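You operate a simulated robot arm through the tools that you are given. There is no shell and no other tool.

You run a simulated robot arm. Do the job below in one go: nothing can be reset, and whatever is moved stays where it is left.

TASK
Put a snug band round the tall stack of spoons.
Fine: tension as the chart gives and left there, handles first into the arch, one band, sliding plate back out with the stack on it; the other stacks stay unbanded where they lie. Set down upright: what you pick out.

It is judged by the outcome, as a careful person would: the job done as asked, and still so three seconds after it is handed in. It fails if anything else is knocked over, pushed out of place, dropped, spilled or broken.

THE ROBOT
A 6-joint arm with a two-finger gripper, fixed in place. Base frame: the origin is on the floor under the middle of its stand, x ahead of it, y to its left, z up; the work surface is at about z = 0.85. Lengths are in m, angles in degrees, forces in N, time in s.
With the tool pointing down near the work surface it reaches from about 0.14 to 0.68 m from the base axis. Its first joint turns from -66.0 to 66.0 degrees. Payload 2.45 kg.
Tool frame: the origin (TCP) lies between the finger pads and is the grasp point; the fingertips stand 0.03 m ahead of it; z points along the fingers, y is the line along which they close. The gripper opens to 0.106 m; its body begins 0.079 m behind the TCP.
Orientation is that of the tool frame in the base frame, as a unit quaternion [x, y, z, w]. With the fingers straight down and closing along the base's y, the tool's x points along the base's -x, its y along +y and its z along -z.

THE INTERFACE
- The arm moves only by the tool nudge_tool. Its argument "targets" is a list of rows, each an object of numbers (a shift or turn left out is 0, a gripper value left out holds the last): "claw": the finger opening in m, from 0 to 0.106; "tx", "ty", "tz": the shift along the base's x, y, z in m; "rx", "ry", "rz": the turn, a rotation vector about the base's x, y, z in degrees. In form: [{"claw": .., "tx": .., "ty": .., "tz": .., "rx": .., "ry": .., "rz": ..}, ...]. A call has 1 to 20 rows; each row shifts and turns the commanded pose from where the row before left it. A row lasts 0.2 s, in which the tool goes at most 0.05 m and 8.6 degrees; a call with a longer step from one row to the next is refused whole, and so is a gripper value outside its range. Where a pose cannot be reached the arm comes as near as it can. A force on the tool above 60 N (or 10 N above the force at the start of the call, whichever is more), or a blocked arm, ends the call early, and 0.2 s more pass. Each finger travels about 0.153 m/s and halts on what it meets, pressing with about 25 N; the grip force reading is that of the motor and also rises with nothing between the fingers. The clock runs only during rows and for 0.2 s after the last one: add rows that do not move to give the fingers time. The reply holds the time, the measured pose of the TCP, the force on the tool along the base axes, the opening and the grip force, in the units named above and with some noise, with the torque about the TCP (base axes, N m) and any sound that the robot's microphone picked up, and new pictures: "views" is both (left out), scene, wrist or none.
- Cameras (640 x 400 px; columns grow to the right, rows downward): "scene" is fixed at [0.0535, 0.4107, 1.4018]; the picture's right is [-0.79, -0.61, 0.00], its down [-0.36, 0.47, -0.81] and it looks along [0.49, -0.64, -0.59] (base axes); focal length 238 px, centre (320, 200). "wrist" rides on the gripper at [0.076, -0.002, -0.106] in the tool frame; the picture's right is [0.02, 1.00, 0.00], its down [-0.78, 0.02, -0.62] and it looks along [-0.62, 0.01, 0.78] (tool axes); focal length 247 px, centre (320, 200). There is no depth. A picture from a camera that has moved, and an enlarged one, comes with that camera's place and axes in the base frame and with its lens.
- inspect(camera, box): a new picture of the part [left, top, right, bottom] of that camera's present view, enlarged. No time passes.
- hand_in(): hands the job in; it is judged then, once.

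Places have to be worked out from the pictures, the camera data and where the tool is seen. Open the gripper and draw the arm clear of the work before you hand the job in, unless the task says otherwise.

The tools are called after "Request:" by a JSON object that holds its "method" and its "body". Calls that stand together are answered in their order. nudge_tool: Moves the arm, as the interface text tells. Its arguments: {"type":"object","properties":{"targets":{"type":"array","items":{"type":"object","properties":{"claw":{"type":"number"},"tx":{"type":"number"},"ty":{"type":"number"},"tz":{"type":"number"},"rx":{"type":"number"},"ry":{"type":"number"},"rz":{"type":"number"}}}},"views":{"type":"string","enum":["both","scene","wrist","none"]}},"required":["targets"]} The other tools are called the same way: inspect (camera, box) takes an enlarged picture of a part of a camera's view; hand_in () hands the job in.

At the start:

```text
time: 0.0
eef_pos: [0.4322, -0.0625, 1.1771]
tool_rot: [0.0, 1.0, 0.0, 0.001]
force: [-0.3, -0.3, 0.0]
wrist_torque: [-0.02, 0.01, -0.03]
grip_width: 0.106
grip_force: 0.1
```

scene: 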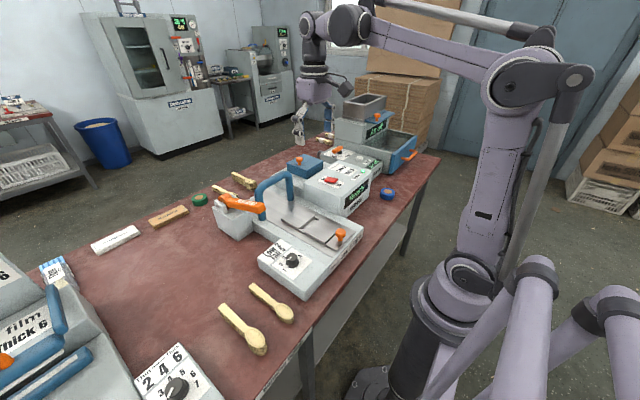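
wrist: 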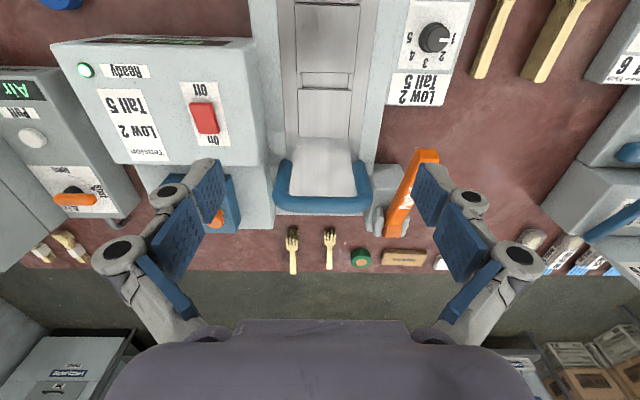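

The scene shows a banding machine with a blue arch, an orange lever, a sliding plate with an orange knob, a tension dial (chart: Low 2, Tall 5) and an On/Off switch. I'll enlarge several parts to read the labels and find the stacks.

Request:
{"method": "inspect", "body": {"camera": "scene", "box": [200, 130, 400, 305]}}

Request:
{"method": "inspect", "body": {"camera": "scene", "box": [80, 160, 310, 360]}}

Request:
{"method": "inspect", "body": {"camera": "scene", "box": [0, 240, 220, 400]}}

Request:
{"method": "inspect", "body": {"camera": "scene", "box": [280, 70, 450, 210]}}

Request:
{"method": "inspect", "body": {"camera": "wrist", "box": [0, 0, 320, 280]}}

Request:
{"method": "inspect", "body": {"camera": "wrist", "box": [320, 0, 640, 280]}}

```text
2.29 times, centred on (300, 218) of scene
camera zoom: at [0.0535, 0.4107, 1.4018], right [-0.79, -0.61, 0.0], down [-0.36, 0.47, -0.81], along [0.49, -0.64, -0.59], focal length 545 px, centre (366, 160)
```

zoom: 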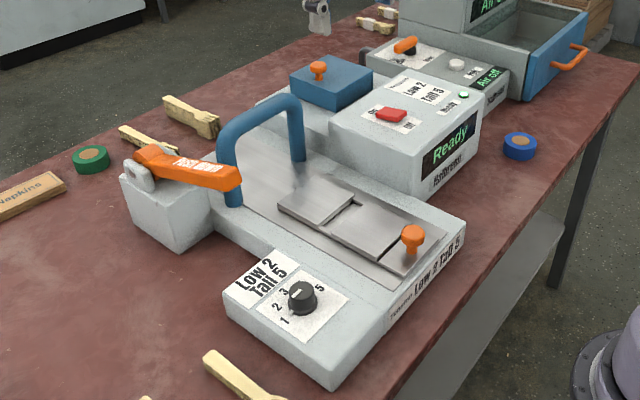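

```text
2.00 times, centred on (195, 260) of scene
camera zoom: at [0.0535, 0.4107, 1.4018], right [-0.79, -0.61, 0.0], down [-0.36, 0.47, -0.81], along [0.49, -0.64, -0.59], focal length 477 px, centre (570, 80)
```

zoom: 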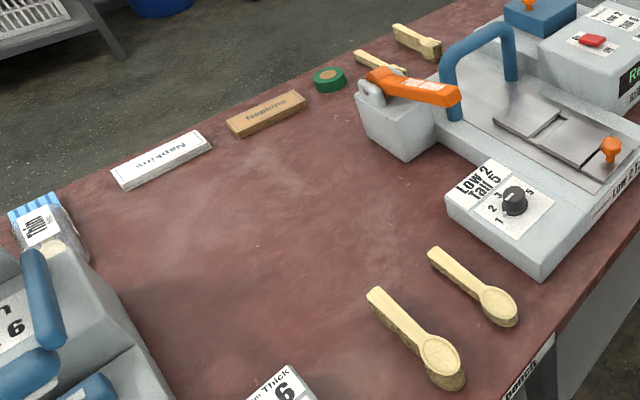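

```text
2.50 times, centred on (110, 320) of scene
camera zoom: at [0.0535, 0.4107, 1.4018], right [-0.79, -0.61, 0.0], down [-0.36, 0.47, -0.81], along [0.49, -0.64, -0.59], focal length 596 px, centre (845, -100)
```

zoom: 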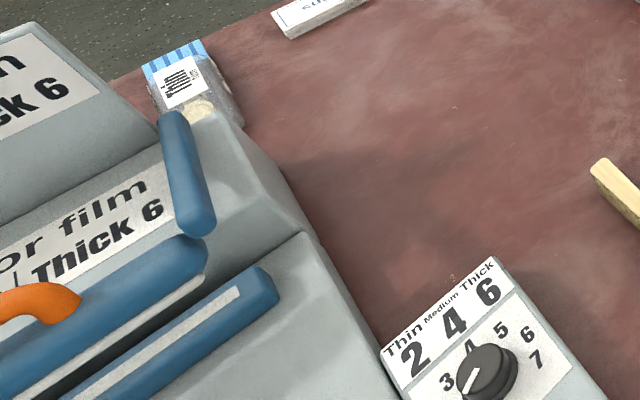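

```text
2.86 times, centred on (365, 140) of scene
camera zoom: at [0.0535, 0.4107, 1.4018], right [-0.79, -0.61, 0.0], down [-0.36, 0.47, -0.81], along [0.49, -0.64, -0.59], focal length 681 px, centre (191, 371)
```

zoom: 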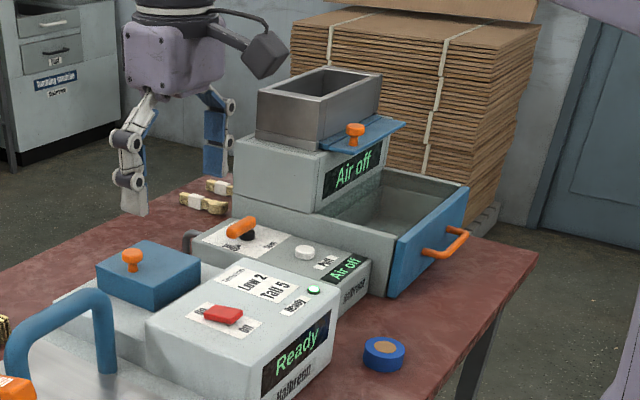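

```text
1.43 times, centred on (160, 140) of wrist
camera zoom: at [0.3544, -0.0648, 1.2839], right [-0.02, 1.0, 0.0], down [0.78, 0.02, 0.62], along [0.62, 0.01, -0.78], focal length 353 px, centre (549, 286)
```

zoom: 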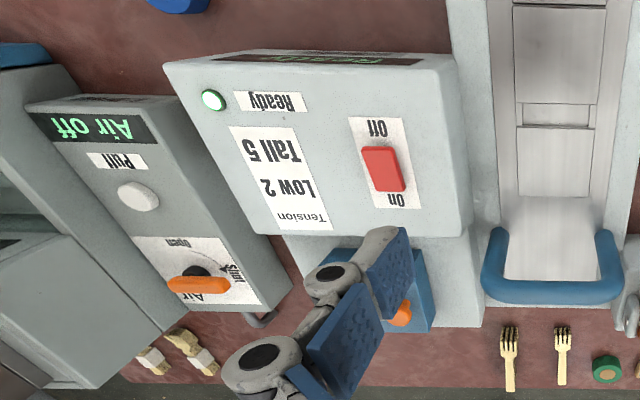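

```text
1.43 times, centred on (480, 140) of wrist
camera zoom: at [0.3544, -0.0648, 1.2839], right [-0.02, 1.0, 0.0], down [0.78, 0.02, 0.62], along [0.62, 0.01, -0.78], focal length 353 px, centre (91, 286)
```

zoom: 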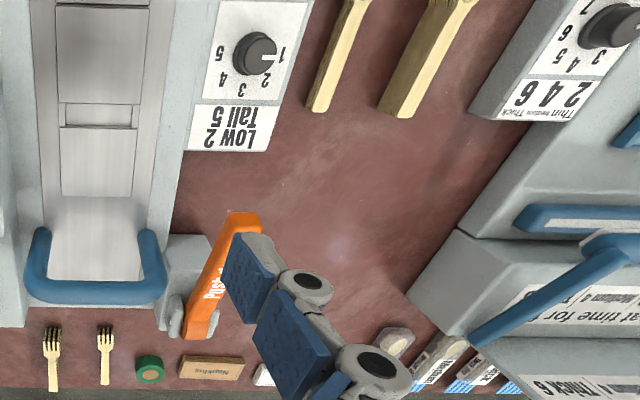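

I need to read the small labels: dial pointer, lever text, switch, and details of the spoon stacks. Enlarging further.

Request:
{"method": "inspect", "body": {"camera": "wrist", "box": [380, 0, 480, 110]}}

Request:
{"method": "inspect", "body": {"camera": "wrist", "box": [370, 140, 450, 240]}}

Request:
{"method": "inspect", "body": {"camera": "scene", "box": [250, 230, 370, 305]}}

Request:
{"method": "inspect", "body": {"camera": "scene", "box": [200, 270, 310, 370]}}

Request:
{"method": "inspect", "body": {"camera": "scene", "box": [200, 165, 290, 245]}}

Request:
{"method": "inspect", "body": {"camera": "scene", "box": [280, 140, 380, 220]}}

Request:
{"method": "inspect", "body": {"camera": "wrist", "box": [450, 0, 620, 110]}}

Request:
{"method": "inspect", "body": {"camera": "wrist", "box": [250, 0, 400, 220]}}

```text
3.64 times, centred on (430, 55) of wrist
camera zoom: at [0.3544, -0.0648, 1.2839], right [-0.02, 1.0, 0.0], down [0.78, 0.02, 0.62], along [0.62, 0.01, -0.78], focal length 898 px, centre (-80, 727)
```

zoom: 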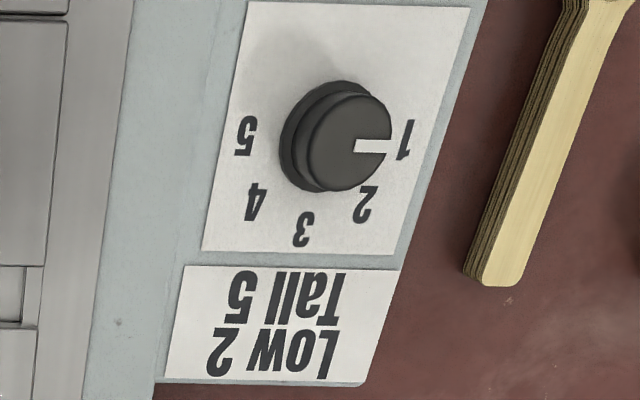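

```text
4.00 times, centred on (410, 190) of wrist
camera zoom: at [0.3544, -0.0648, 1.2839], right [-0.02, 1.0, 0.0], down [0.78, 0.02, 0.62], along [0.62, 0.01, -0.78], focal length 988 px, centre (-40, 240)
```

zoom: 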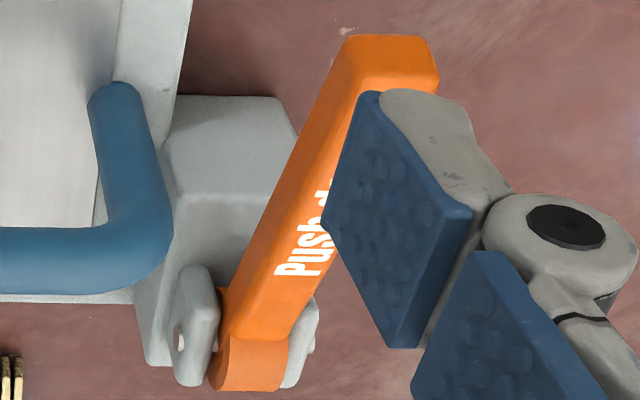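

```text
5.33 times, centred on (310, 268) of scene
camera zoom: at [0.0535, 0.4107, 1.4018], right [-0.79, -0.61, 0.0], down [-0.36, 0.47, -0.81], along [0.49, -0.64, -0.59], focal length 1271 px, centre (373, -160)
```

zoom: 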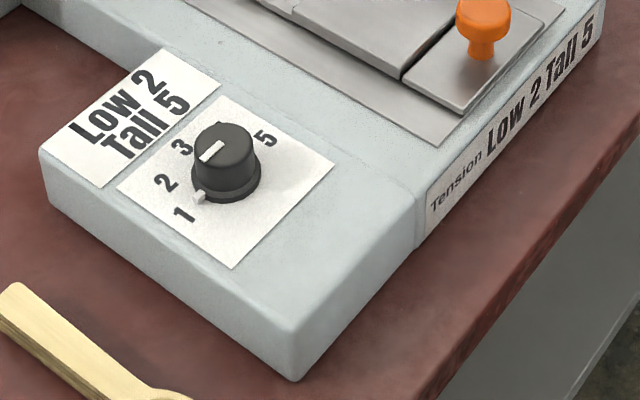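

```text
4.00 times, centred on (255, 320) of scene
camera zoom: at [0.0535, 0.4107, 1.4018], right [-0.79, -0.61, 0.0], down [-0.36, 0.47, -0.81], along [0.49, -0.64, -0.59], focal length 953 px, centre (580, -280)
```

zoom: 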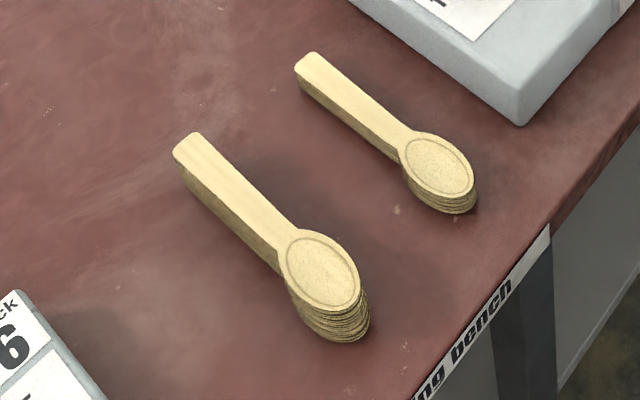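

```text
5.00 times, centred on (245, 205) of scene
camera zoom: at [0.0535, 0.4107, 1.4018], right [-0.79, -0.61, 0.0], down [-0.36, 0.47, -0.81], along [0.49, -0.64, -0.59], focal length 1192 px, centre (695, 175)
```

zoom: 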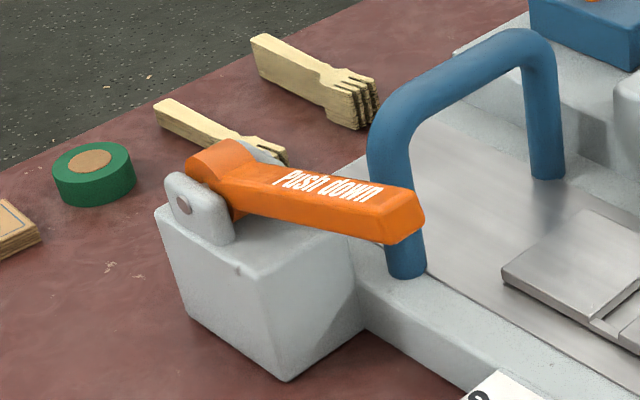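

```text
5.00 times, centred on (330, 180) of scene
camera zoom: at [0.0535, 0.4107, 1.4018], right [-0.79, -0.61, 0.0], down [-0.36, 0.47, -0.81], along [0.49, -0.64, -0.59], focal length 1192 px, centre (270, 300)
```

zoom: 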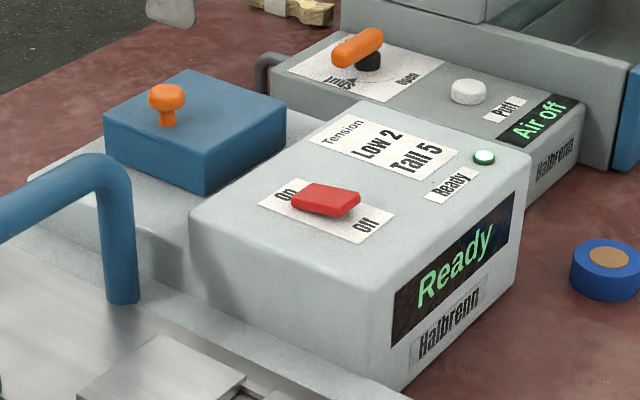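

```text
3.64 times, centred on (535, 55) of wrist
camera zoom: at [0.3544, -0.0648, 1.2839], right [-0.02, 1.0, 0.0], down [0.78, 0.02, 0.62], along [0.62, 0.01, -0.78], focal length 898 px, centre (-462, 727)
```

zoom: 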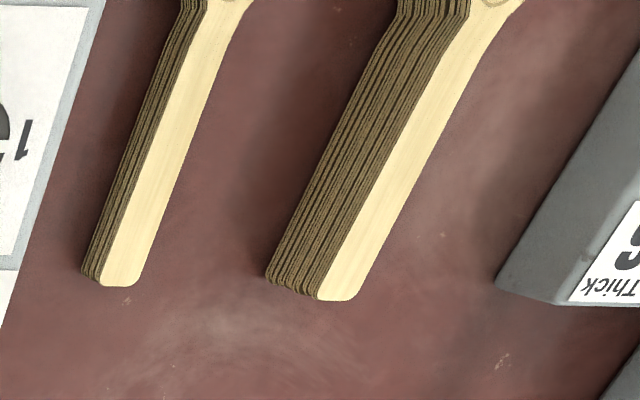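

```text
1.82 times, centred on (325, 110) of wrist
camera zoom: at [0.3544, -0.0648, 1.2839], right [-0.02, 1.0, 0.0], down [0.78, 0.02, 0.62], along [0.62, 0.01, -0.78], focal length 449 px, centre (311, 364)
```

zoom: 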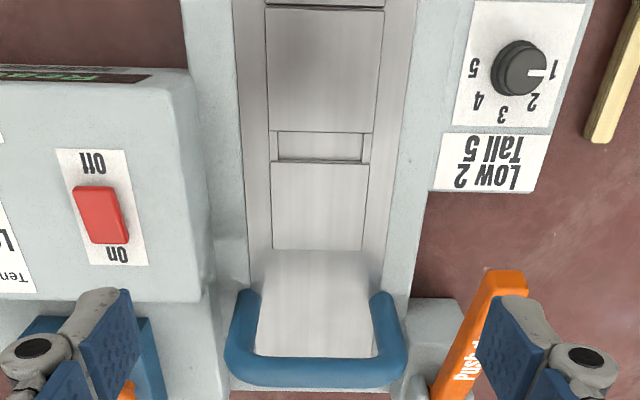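

The dial now points at 1 and the chart says Tall 5. The stack nearer the film sealer (larger y) looks taller (about twice the layers). I'll move the tool over there at height to get better stereo views.

Request:
{"method": "nudge_tool", "body": {"targets": [{"claw": 0.106, "tx": -0.005, "ty": 0.045}, {"tx": -0.005, "ty": 0.045}, {"tx": -0.005, "ty": 0.045}, {"tx": -0.005, "ty": 0.045}, {"tx": -0.005, "ty": 0.045}, {"tx": -0.005, "ty": 0.045}, {"tx": -0.005, "ty": 0.03}, {}], "views": "both"}}

```text
time: 1.8
eef_pos: [0.397, 0.2366, 1.1784]
tool_rot: [-0.001, 1.0, 0.0, 0.0]
force: [-0.3, -0.3, 0.2]
wrist_torque: [0.01, 0.0, 0.0]
grip_width: 0.106
grip_force: 0.1
camera wrist: at [0.3204, 0.2361, 1.2844], right [-0.02, 1.0, 0.0], down [0.78, 0.02, 0.62], along [0.62, 0.01, -0.78], focal length 247 px, centre (320, 200)
```

scene: 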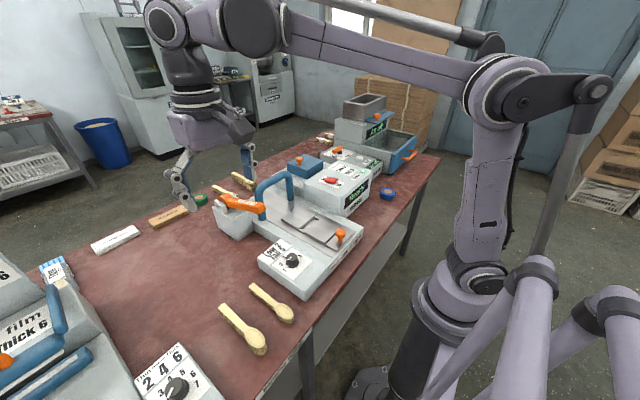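
wrist: 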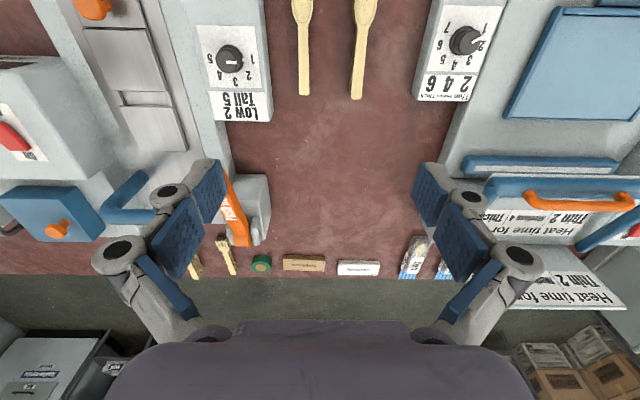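

Request:
{"method": "inspect", "body": {"camera": "wrist", "box": [270, 0, 400, 110]}}

Request:
{"method": "inspect", "body": {"camera": "wrist", "box": [170, 0, 290, 130]}}

Request:
{"method": "inspect", "body": {"camera": "wrist", "box": [180, 150, 290, 280]}}

```text
3.64 times, centred on (335, 55) of wrist
camera zoom: at [0.3204, 0.2361, 1.2844], right [-0.02, 1.0, 0.0], down [0.78, 0.02, 0.62], along [0.62, 0.01, -0.78], focal length 898 px, centre (266, 727)
```

zoom: 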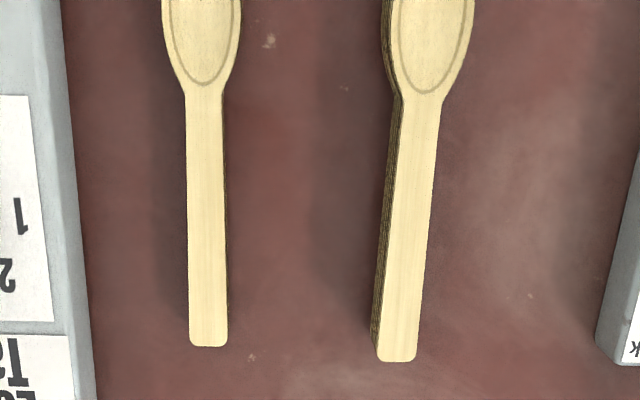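

```text
3.08 times, centred on (230, 65) of wrist
camera zoom: at [0.3204, 0.2361, 1.2844], right [-0.02, 1.0, 0.0], down [0.78, 0.02, 0.62], along [0.62, 0.01, -0.78], focal length 760 px, centre (597, 615)
```

zoom: 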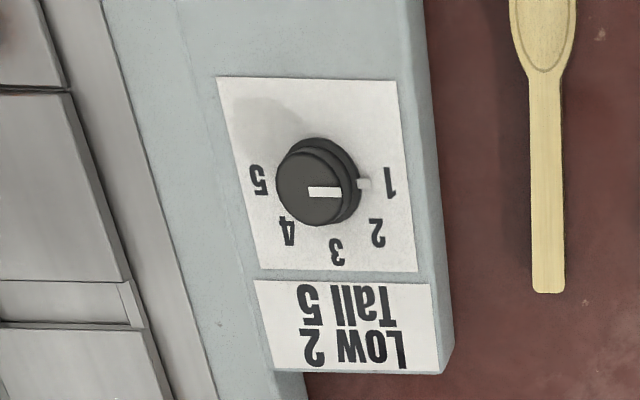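

```text
3.08 times, centred on (235, 215) of wrist
camera zoom: at [0.3204, 0.2361, 1.2844], right [-0.02, 1.0, 0.0], down [0.78, 0.02, 0.62], along [0.62, 0.01, -0.78], focal length 760 px, centre (582, 154)
```

zoom: 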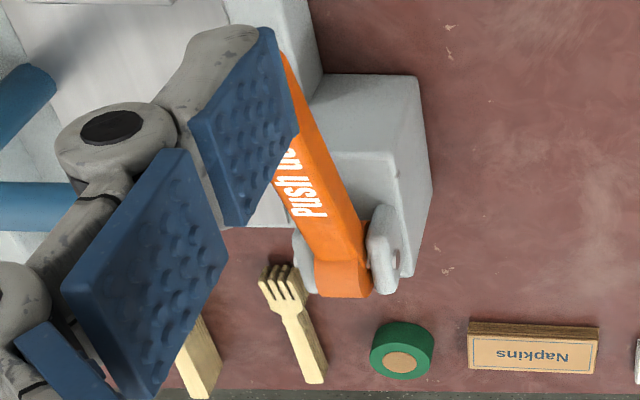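

The two wrist views triangulate the tall stack's top at about z≈0.84, and the table at about 0.81 (I'll verify that closer up). Next I'm moving over the machine to get a clear view of the plate, knob and arch.

Request:
{"method": "nudge_tool", "body": {"targets": [{"tx": -0.008, "ty": -0.045, "tz": -0.01}, {"tx": -0.008, "ty": -0.045, "tz": -0.01}, {"tx": -0.008, "ty": -0.045, "tz": -0.01}, {"tx": -0.008, "ty": -0.045, "tz": -0.01}, {"tx": -0.008, "ty": -0.04, "tz": -0.01}, {}], "views": "both"}}

```text
time: 3.2
eef_pos: [0.355, 0.0168, 1.1277]
tool_rot: [-0.001, 1.0, -0.001, 0.001]
force: [0.3, 0.1, 1.0]
wrist_torque: [0.03, -0.01, 0.01]
grip_width: 0.1059
grip_force: 0.1
camera wrist: at [0.2782, 0.0148, 1.2341], right [-0.02, 1.0, 0.0], down [0.78, 0.02, 0.62], along [0.62, 0.01, -0.78], focal length 247 px, centre (320, 200)
```

scene: 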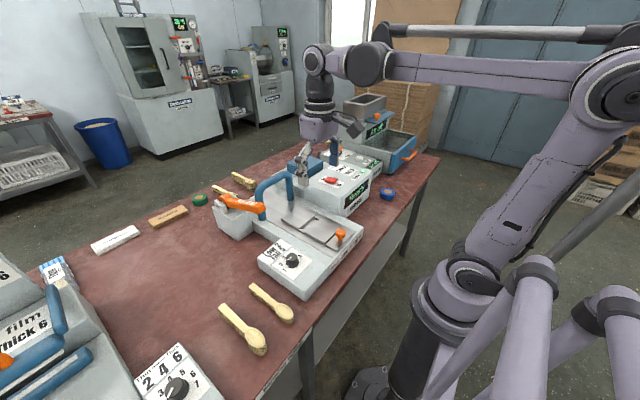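
wrist: 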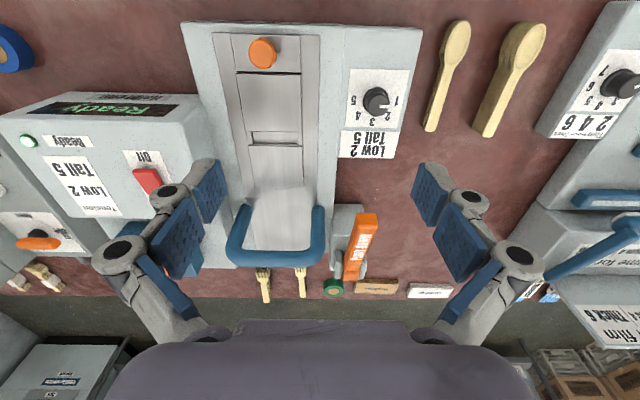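

Request:
{"method": "inspect", "body": {"camera": "wrist", "box": [190, 20, 350, 160]}}

Request:
{"method": "inspect", "body": {"camera": "wrist", "box": [210, 130, 400, 300]}}

Request:
{"method": "inspect", "body": {"camera": "wrist", "box": [330, 60, 420, 170]}}

Request:
{"method": "inspect", "body": {"camera": "wrist", "box": [410, 10, 560, 150]}}

Request:
{"method": "inspect", "body": {"camera": "scene", "box": [250, 180, 370, 260]}}

```text
2.86 times, centred on (270, 90) of wrist
camera zoom: at [0.2782, 0.0148, 1.2341], right [-0.02, 1.0, 0.0], down [0.78, 0.02, 0.62], along [0.62, 0.01, -0.78], focal length 706 px, centre (463, 514)
```

zoom: 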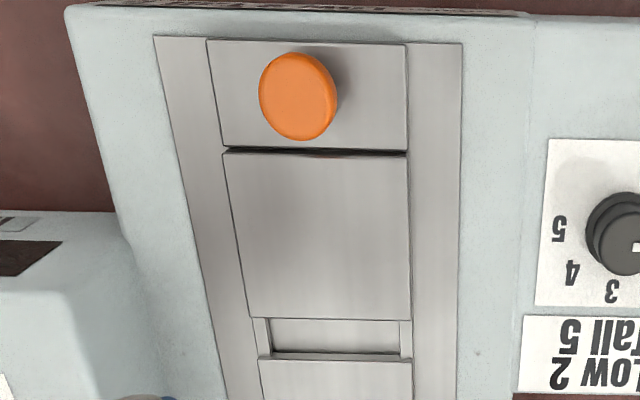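

```text
2.35 times, centred on (305, 215) of wrist
camera zoom: at [0.2782, 0.0148, 1.2341], right [-0.02, 1.0, 0.0], down [0.78, 0.02, 0.62], along [0.62, 0.01, -0.78], focal length 581 px, centre (355, 165)
```

zoom: 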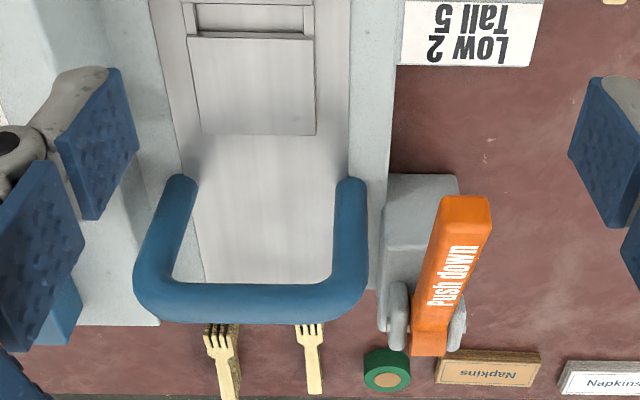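

```text
3.64 times, centred on (375, 115) of wrist
camera zoom: at [0.2782, 0.0148, 1.2341], right [-0.02, 1.0, 0.0], down [0.78, 0.02, 0.62], along [0.62, 0.01, -0.78], focal length 898 px, centre (120, 509)
```

zoom: 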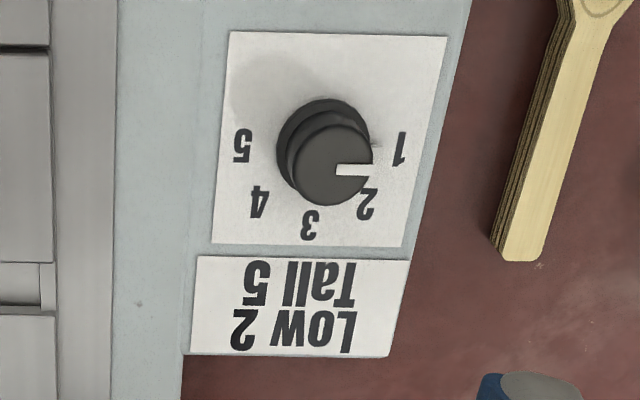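

```text
2.86 times, centred on (485, 80) of wrist
camera zoom: at [0.2782, 0.0148, 1.2341], right [-0.02, 1.0, 0.0], down [0.78, 0.02, 0.62], along [0.62, 0.01, -0.78], focal length 706 px, centre (-151, 543)
```

zoom: 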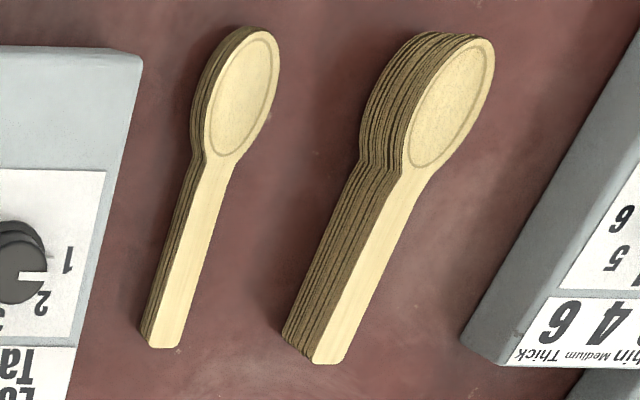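

```text
5.00 times, centred on (310, 220) of scene
camera zoom: at [0.0535, 0.4107, 1.4018], right [-0.79, -0.61, 0.0], down [-0.36, 0.47, -0.81], along [0.49, -0.64, -0.59], focal length 1192 px, centre (370, 100)
```

zoom: 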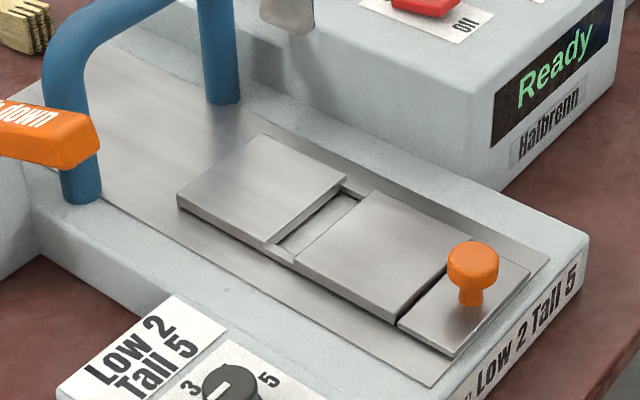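

Triangulation puts the dial knob's centre near (0.390, 0.099) with its panel at z≈0.851, and the numbers 1 to 5 spread over exactly 180° clockwise (1 at +y, 5 at −y). I'm moving above the knob and pre-turning the gripper +90°, so one grasp can cover the whole turn.

Request:
{"method": "nudge_tool", "body": {"targets": [{"claw": 0.07, "tx": 0.0032, "ty": 0.0074, "tz": -0.011, "rz": 8.2}, {"tx": 0.0032, "ty": 0.0074, "tz": -0.011, "rz": 8.2}, {"tx": 0.0032, "ty": 0.0074, "tz": -0.011, "rz": 8.2}, {"tx": 0.0032, "ty": 0.0074, "tz": -0.011, "rz": 8.2}, {"tx": 0.0032, "ty": 0.0074, "tz": -0.011, "rz": 8.2}, {"tx": 0.0032, "ty": 0.0074, "tz": -0.011, "rz": 8.2}, {"tx": 0.0032, "ty": 0.0074, "tz": -0.011, "rz": 8.2}, {"tx": 0.0032, "ty": 0.0074, "tz": -0.011, "rz": 8.2}, {"tx": 0.0032, "ty": 0.0074, "tz": -0.011, "rz": 8.2}, {"tx": 0.0032, "ty": 0.0074, "tz": -0.011, "rz": 8.2}, {"tx": 0.003, "ty": 0.0077, "tz": -0.011, "rz": 8}, {}], "views": "both"}}

```text
time: 5.8
eef_pos: [0.3907, 0.0956, 1.0073]
tool_rot: [0.708, -0.706, 0.0, 0.001]
force: [-0.6, 0.2, -0.2]
wrist_torque: [-0.01, 0.02, -0.02]
grip_width: 0.0698
grip_force: 0.1
camera wrist: at [0.393, 0.0213, 1.1137], right [-1.0, -0.02, 0.0], down [-0.02, 0.78, 0.62], along [-0.02, 0.62, -0.78], focal length 247 px, centre (320, 200)
```

scene: 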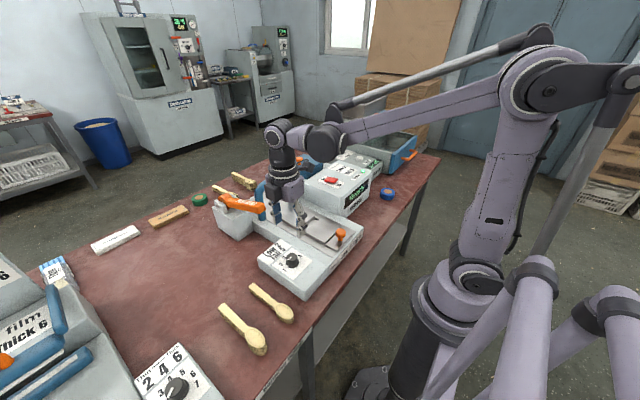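
wrist: 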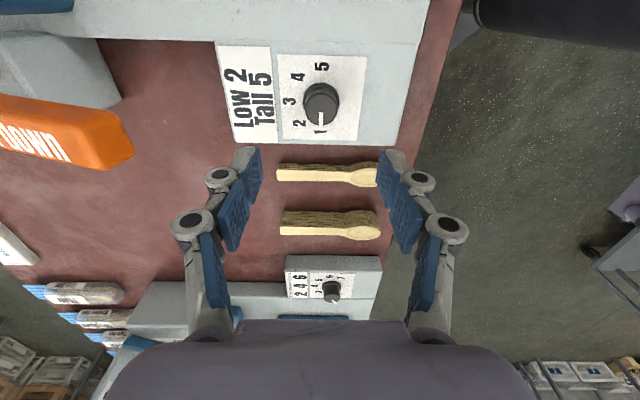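

Request:
{"method": "inspect", "body": {"camera": "wrist", "box": [270, 40, 380, 150]}}

Request:
{"method": "inspect", "body": {"camera": "scene", "box": [230, 130, 370, 300]}}

Request:
{"method": "inspect", "body": {"camera": "wrist", "box": [160, 130, 480, 330]}}

```text
3.64 times, centred on (325, 95) of wrist
camera zoom: at [0.393, 0.0213, 1.1137], right [-1.0, -0.02, 0.0], down [-0.02, 0.78, 0.62], along [-0.02, 0.62, -0.78], focal length 898 px, centre (302, 582)
```

zoom: 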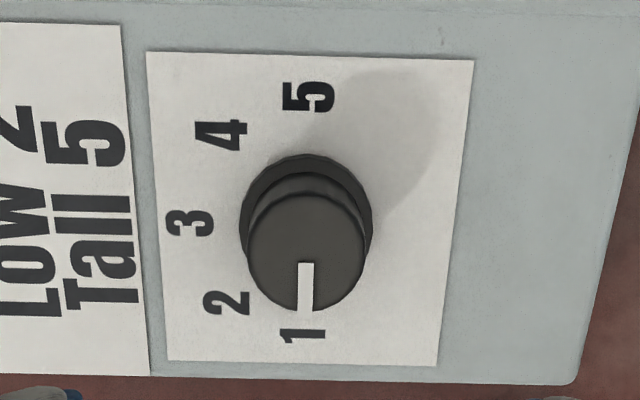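

```text
2.35 times, centred on (300, 215) of scene
camera zoom: at [0.0535, 0.4107, 1.4018], right [-0.79, -0.61, 0.0], down [-0.36, 0.47, -0.81], along [0.49, -0.64, -0.59], focal length 561 px, centre (367, 165)
```

zoom: 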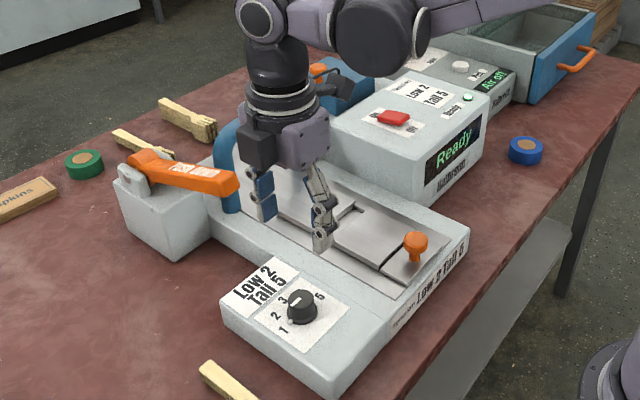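

```text
2.00 times, centred on (320, 230) of wrist
camera zoom: at [0.393, 0.0213, 1.1137], right [-1.0, -0.02, 0.0], down [-0.02, 0.78, 0.62], along [-0.02, 0.62, -0.78], focal length 494 px, centre (320, 140)
```

zoom: 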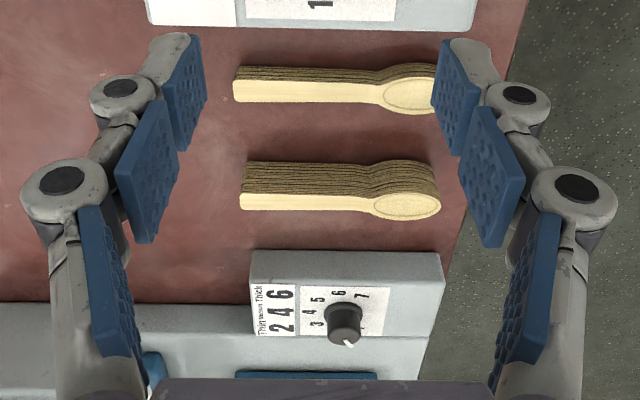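

Knob centre is confirmed at about (0.389, 0.100), top diameter about 32 mm. I'll shift to be concentric and descend until the fingertips are about 5–8 mm above the panel.

Request:
{"method": "nudge_tool", "body": {"targets": [{"claw": 0.07, "tx": -0.0017, "ty": 0.0044, "tz": -0.02}, {"tz": -0.03}, {"tz": -0.03}, {"tz": -0.02}, {"tz": -0.01}, {}], "views": "both"}}

```text
time: 7.2
eef_pos: [0.3896, 0.1029, 0.8958]
tool_rot: [-0.707, 0.707, 0.0, 0.0]
force: [-0.2, 0.2, 0.2]
wrist_torque: [-0.04, 0.03, 0.04]
grip_width: 0.0699
grip_force: 0.0
camera wrist: at [0.3911, 0.0261, 1.0026], right [-1.0, -0.02, 0.0], down [-0.02, 0.78, 0.62], along [-0.01, 0.62, -0.78], focal length 247 px, centre (320, 200)
```

scene: 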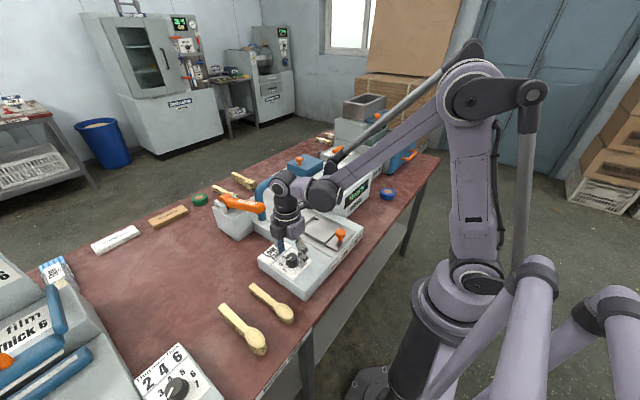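
wrist: 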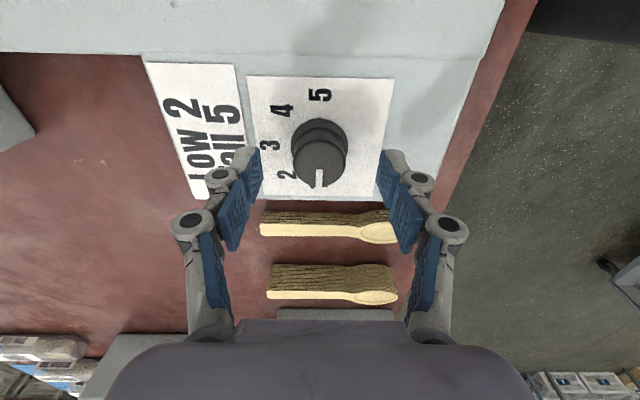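

Request:
{"method": "inspect", "body": {"camera": "wrist", "box": [190, 70, 450, 230]}}

Request:
{"method": "inspect", "body": {"camera": "scene", "box": [240, 220, 360, 300]}}

```text
2.46 times, centred on (320, 150) of wrist
camera zoom: at [0.3911, 0.0261, 1.0026], right [-1.0, -0.02, 0.0], down [-0.02, 0.78, 0.62], along [-0.01, 0.62, -0.78], focal length 608 px, centre (320, 323)
```

zoom: 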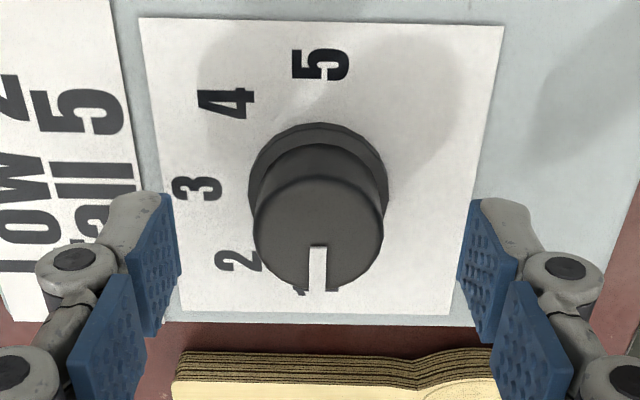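

```text
5.00 times, centred on (300, 260) of scene
camera zoom: at [0.0535, 0.4107, 1.4018], right [-0.79, -0.61, 0.0], down [-0.36, 0.47, -0.81], along [0.49, -0.64, -0.59], focal length 1192 px, centre (420, -100)
```

zoom: 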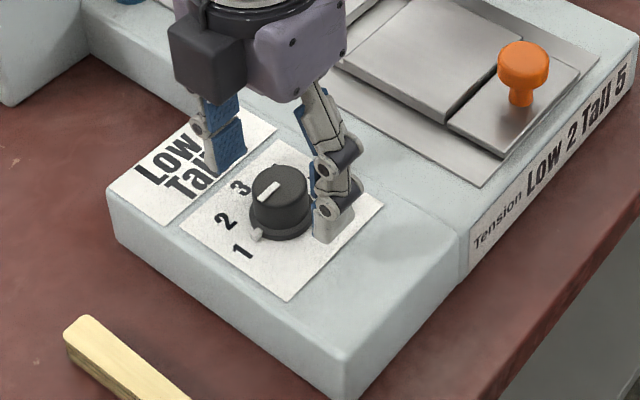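

The knob sits centred between the fingers. I'll descend another 8 mm and close on it.

Request:
{"method": "nudge_tool", "body": {"targets": [{"tz": -0.008, "ty": -0.001}, {}, {"claw": 0.05}, {"claw": 0.02}, {"claw": 0.02}, {"claw": 0.02}], "views": "both"}}

```text
time: 8.6
eef_pos: [0.3901, 0.1012, 0.8892]
tool_rot: [-0.707, 0.707, -0.001, 0.001]
force: [6.8, -1.2, 6.1]
wrist_torque: [-0.01, -0.23, -0.03]
grip_width: 0.0311
grip_force: 44.8
camera wrist: at [0.3913, 0.0249, 0.9946], right [-1.0, -0.02, 0.0], down [-0.02, 0.78, 0.62], along [-0.01, 0.62, -0.78], focal length 247 px, centre (320, 200)
```

scene: 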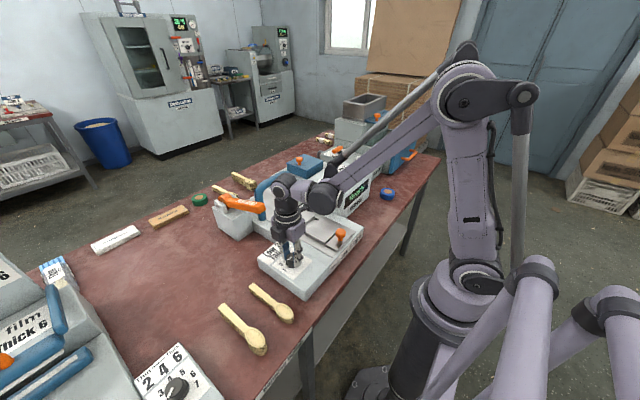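
wrist: 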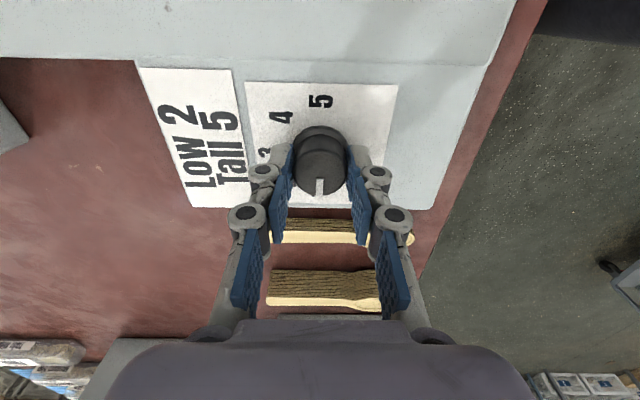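

The fingers hold the knob (opening 31 mm). I'll turn it clockwise in small steps, −45° first, and check that it follows.

Request:
{"method": "nudge_tool", "body": {"targets": [{"rz": -7.5, "tx": 0.0005}, {"rz": -7.5}, {"rz": -7.5}, {"rz": -7.5}, {"rz": -7.5}, {"rz": -7.5}, {}], "views": "both"}}

```text
time: 10.2
eef_pos: [0.3911, 0.0999, 0.8887]
tool_rot: [-0.382, 0.924, -0.001, 0.0]
force: [12.7, -8.5, -3.7]
wrist_torque: [-0.37, -0.34, 0.03]
grip_width: 0.0312
grip_force: 44.5
camera wrist: at [0.3371, 0.0462, 0.9946], right [-0.72, 0.69, 0.0], down [0.54, 0.57, 0.62], along [0.43, 0.45, -0.78], focal length 247 px, centre (320, 200)
```

scene: 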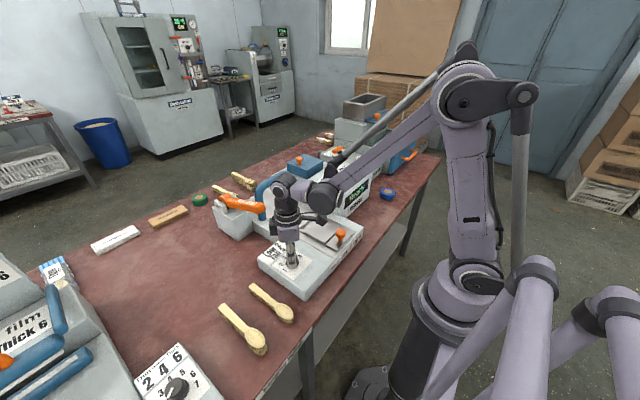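
wrist: 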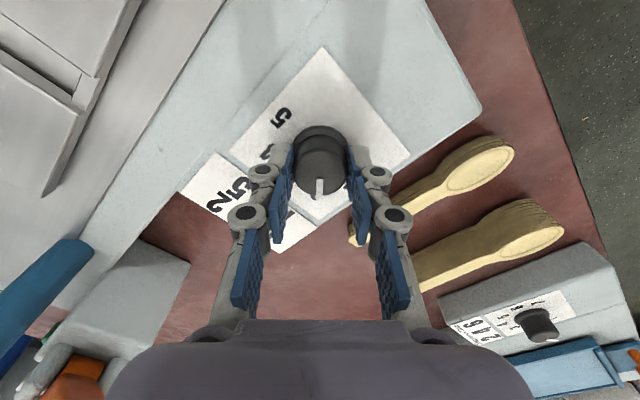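

The knob followed for 45° (its line stays fixed in the gripper view). There's a small side load, so I'll ease the tool about 1.5 mm toward −y and carry on another 45°.

Request:
{"method": "nudge_tool", "body": {"targets": [{"rz": -7.5, "ty": -0.001, "tx": 0.0005}, {"rz": -7.5, "ty": -0.0005}, {"rz": -7.5}, {"rz": -7.5}, {"rz": -7.5}, {"rz": -7.5}, {}], "views": "wrist"}}

```text
time: 11.8
eef_pos: [0.3908, 0.0992, 0.8885]
tool_rot: [0.001, 1.0, 0.001, -0.001]
force: [3.5, -4.6, -39.9]
wrist_torque: [-0.11, -0.3, 0.02]
grip_width: 0.0307
grip_force: 44.8
camera wrist: at [0.3143, 0.0991, 0.9948], right [-0.02, 1.0, 0.0], down [0.78, 0.02, 0.62], along [0.62, 0.01, -0.78], focal length 247 px, centre (320, 200)
```

wrist: 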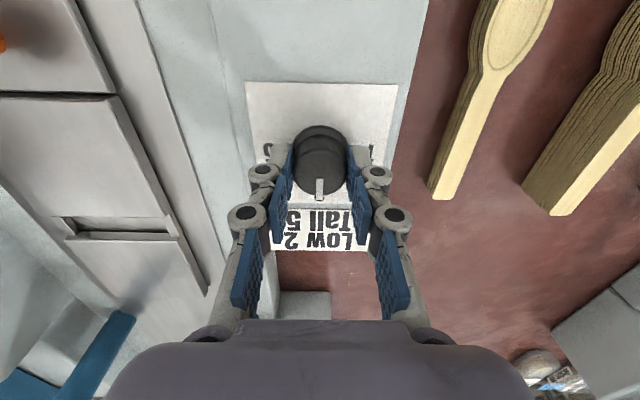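

Rotation is now halfway, with the knob pointing at 3. There's a −40 N vertical load, as if the tool is pulling up slightly on the gripped knob, so I'll ease 1 mm down and re-read before continuing.

Request:
{"method": "nudge_tool", "body": {"targets": [{"tz": -0.001}, {}], "views": "none"}}

```text
time: 12.4
eef_pos: [0.3903, 0.1004, 0.8876]
tool_rot: [0.0, 1.0, -0.001, -0.001]
force: [1.4, -3.7, 12.0]
wrist_torque: [-0.2, 0.45, 0.01]
grip_width: 0.0309
grip_force: 45.1
```

Load relieved. Continuing the clockwise turn by another 45°.

Request:
{"method": "nudge_tool", "body": {"targets": [{"rz": -7.5}, {"rz": -7.5}, {"rz": -7.5}, {"rz": -7.5}, {"rz": -7.5}, {"rz": -7.5}, {}], "views": "wrist"}}

```text
time: 14.0
eef_pos: [0.3898, 0.0996, 0.8879]
tool_rot: [0.384, 0.923, -0.001, 0.001]
force: [3.1, -9.8, 42.4]
wrist_torque: [-0.46, -0.26, 0.0]
grip_width: 0.031
grip_force: 44.8
camera wrist: at [0.335, 0.1534, 0.9944], right [0.69, 0.72, 0.0], down [0.56, -0.54, 0.62], along [0.45, -0.43, -0.78], focal length 247 px, centre (320, 200)
```

wrist: 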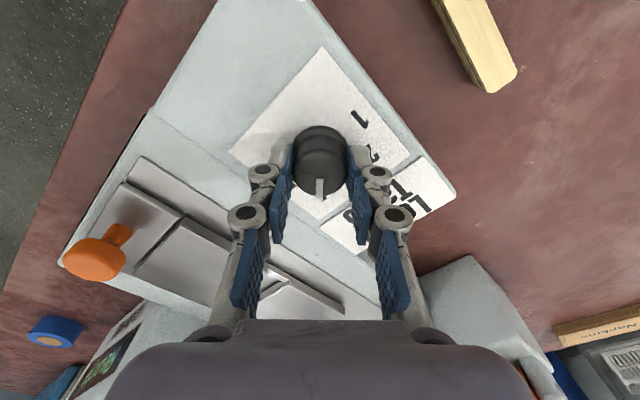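

The dial is at about 4 now. The vertical load swung to +42 N, so I'll raise 0.8 mm and turn 22.5° further, then check.

Request:
{"method": "nudge_tool", "body": {"targets": [{"tz": 0.0007}, {"rz": -7.5}, {"rz": -7.5}, {"rz": -7.5}, {}], "views": "none"}}

```text
time: 15.2
eef_pos: [0.3906, 0.1, 0.888]
tool_rot: [0.556, 0.831, 0.0, -0.001]
force: [4.4, -5.2, 3.1]
wrist_torque: [-0.49, -0.31, -0.02]
grip_width: 0.0312
grip_force: 45.0
```

Load is low again. Turning the last 22.5° to bring the pointer to 5.

Request:
{"method": "nudge_tool", "body": {"targets": [{"rz": -7.5}, {"rz": -7.5}, {"rz": -7.5}, {}], "views": "both"}}

```text
time: 16.2
eef_pos: [0.3907, 0.0994, 0.8884]
tool_rot: [0.708, 0.706, 0.0, 0.0]
force: [1.5, -5.0, -10.8]
wrist_torque: [-0.02, -0.06, 0.05]
grip_width: 0.0311
grip_force: 45.3
camera wrist: at [0.3884, 0.1765, 0.9945], right [1.0, 0.02, 0.0], down [0.02, -0.78, 0.62], along [0.01, -0.62, -0.78], focal length 247 px, centre (320, 200)
```

scene: 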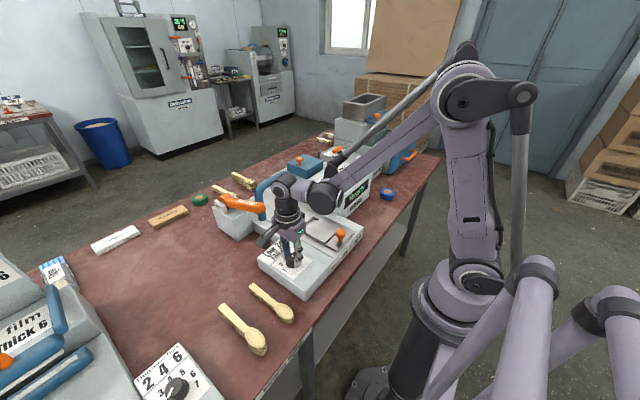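
wrist: 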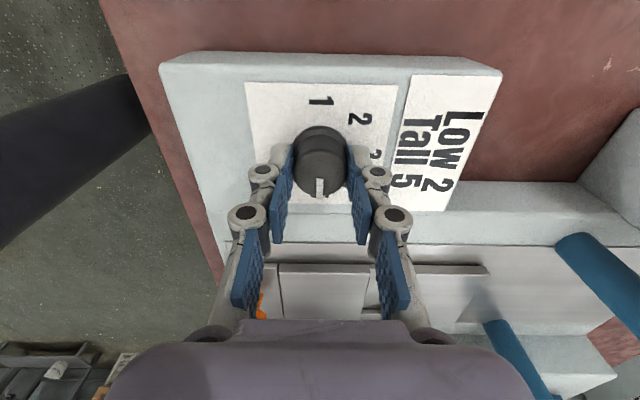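

The pointer now faces −y, where 5 is printed. I'll release the knob, lift clear and check the dial from above.

Request:
{"method": "nudge_tool", "body": {"targets": [{"claw": 0.05}, {"claw": 0.07}, {"claw": 0.07}, {"tz": 0.02}, {"tz": 0.04}, {"tz": 0.045}, {}], "views": "both"}}

Request:
{"method": "inspect", "body": {"camera": "wrist", "box": [260, 50, 390, 180]}}

Request:
{"method": "inspect", "body": {"camera": "scene", "box": [250, 230, 340, 300]}}

```text
time: 17.8
eef_pos: [0.3892, 0.0999, 0.9945]
tool_rot: [0.707, 0.707, 0.001, 0.0]
force: [-0.1, 0.7, 0.4]
wrist_torque: [-0.04, 0.0, -0.01]
grip_width: 0.0699
grip_force: 0.1
camera wrist: at [0.3871, 0.1761, 1.1005], right [1.0, 0.02, 0.0], down [0.02, -0.78, 0.62], along [0.01, -0.62, -0.78], focal length 247 px, centre (320, 200)
```

scene: 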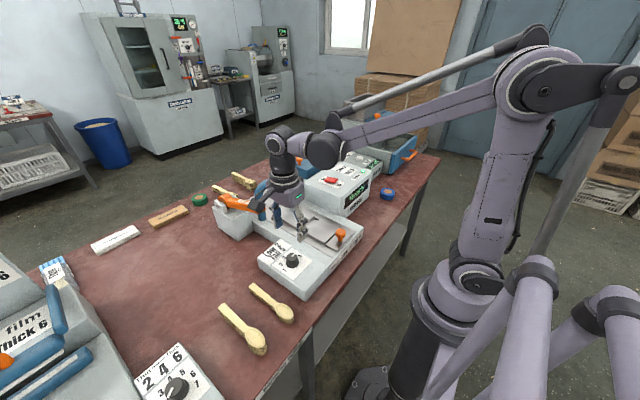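
wrist: 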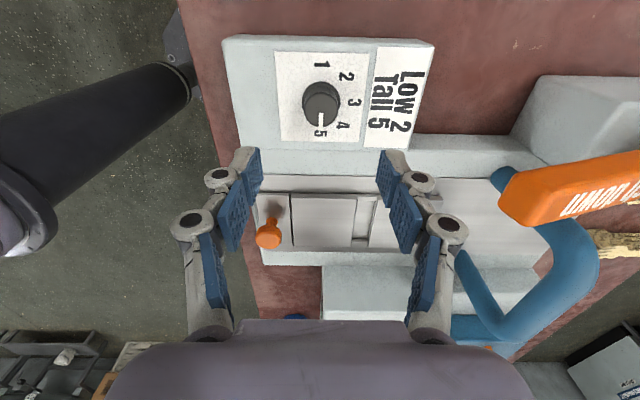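

```text
3.08 times, centred on (325, 115) of wrist
camera zoom: at [0.3871, 0.1761, 1.1005], right [1.0, 0.02, 0.0], down [0.02, -0.78, 0.62], along [0.01, -0.62, -0.78], focal length 760 px, centre (305, 462)
```

zoom: 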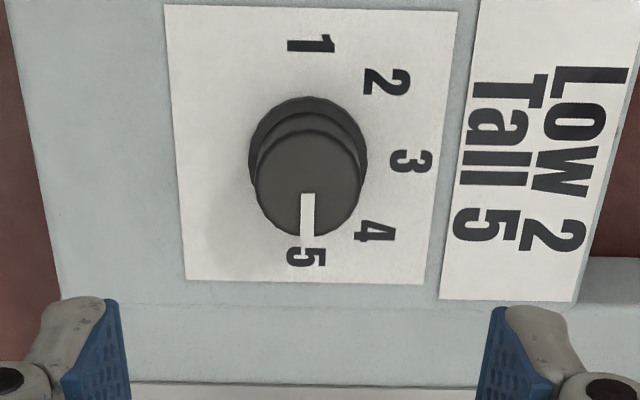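

```text
5.71 times, centred on (295, 265) of scene
camera zoom: at [0.0535, 0.4107, 1.4018], right [-0.79, -0.61, 0.0], down [-0.36, 0.47, -0.81], along [0.49, -0.64, -0.59], focal length 1362 px, centre (463, -171)
```

zoom: 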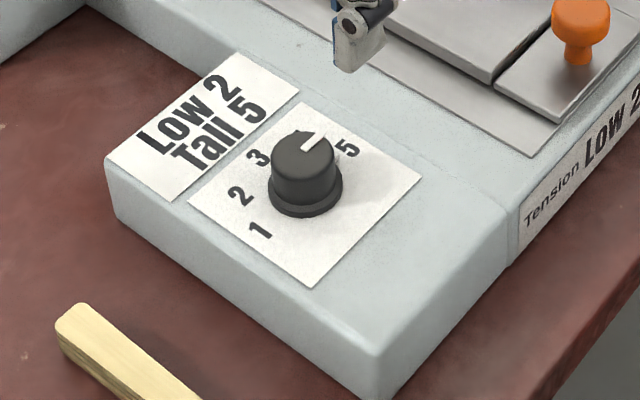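

The dial clearly reads 5. I'll rotate the gripper back to nominal while moving over to the tall stack at about (0.37, 0.30).

Request:
{"method": "nudge_tool", "body": {"targets": [{"tz": 0.03, "rz": 8.2}, {"ty": 0.02, "tx": -0.002, "tz": 0.01, "rz": 8.2}, {"ty": 0.02, "tx": -0.002, "rz": 8.2}, {"ty": 0.02, "tx": -0.002, "rz": 8.2}, {"ty": 0.02, "tx": -0.002, "rz": 8.2}, {"ty": 0.02, "tx": -0.002, "rz": 8.2}, {"ty": 0.02, "tx": -0.002, "rz": 8.2}, {"ty": 0.02, "tx": -0.002, "rz": 8.2}, {"ty": 0.02, "tx": -0.002, "rz": 8.2}, {"ty": 0.02, "tx": -0.002, "rz": 8.2}, {"ty": 0.02, "tx": -0.002, "rz": 8}, {"tz": -0.02}, {}], "views": "both"}}

Request:
{"method": "inspect", "body": {"camera": "wrist", "box": [230, 0, 430, 170]}}

```text
time: 20.6
eef_pos: [0.3706, 0.3004, 1.0129]
tool_rot: [0.0, 1.0, 0.0, 0.0]
force: [0.0, 0.3, -0.7]
wrist_torque: [-0.01, 0.0, 0.01]
grip_width: 0.0699
grip_force: 0.1
camera wrist: at [0.2947, 0.2992, 1.1191], right [-0.02, 1.0, 0.0], down [0.78, 0.02, 0.62], along [0.62, 0.01, -0.78], focal length 247 px, centre (320, 200)
```

scene: 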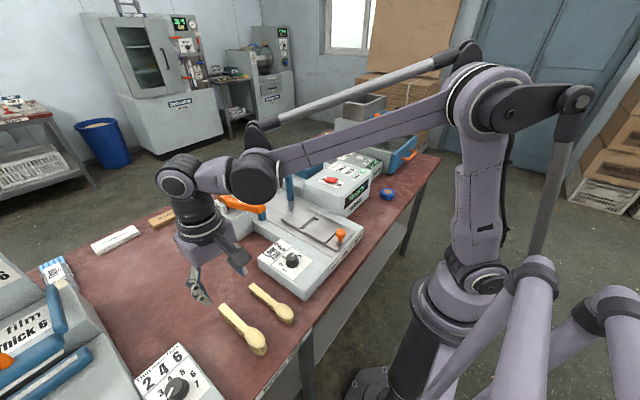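
wrist: 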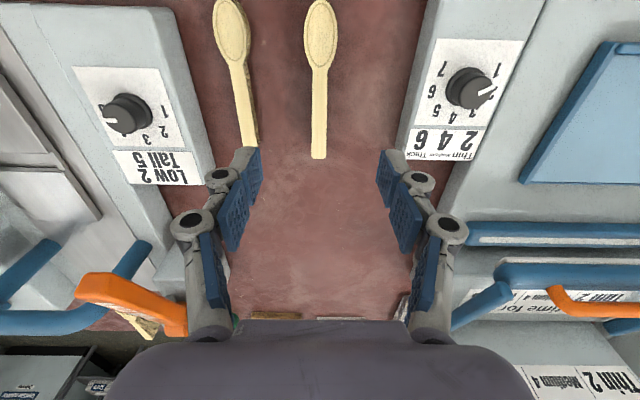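

```text
2.35 times, centred on (330, 85) of wrist
camera zoom: at [0.2947, 0.2992, 1.1191], right [-0.02, 1.0, 0.0], down [0.78, 0.02, 0.62], along [0.62, 0.01, -0.78], focal length 581 px, centre (296, 471)
```

zoom: 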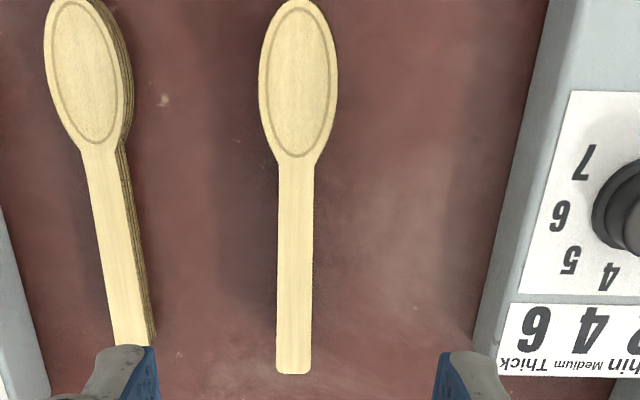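

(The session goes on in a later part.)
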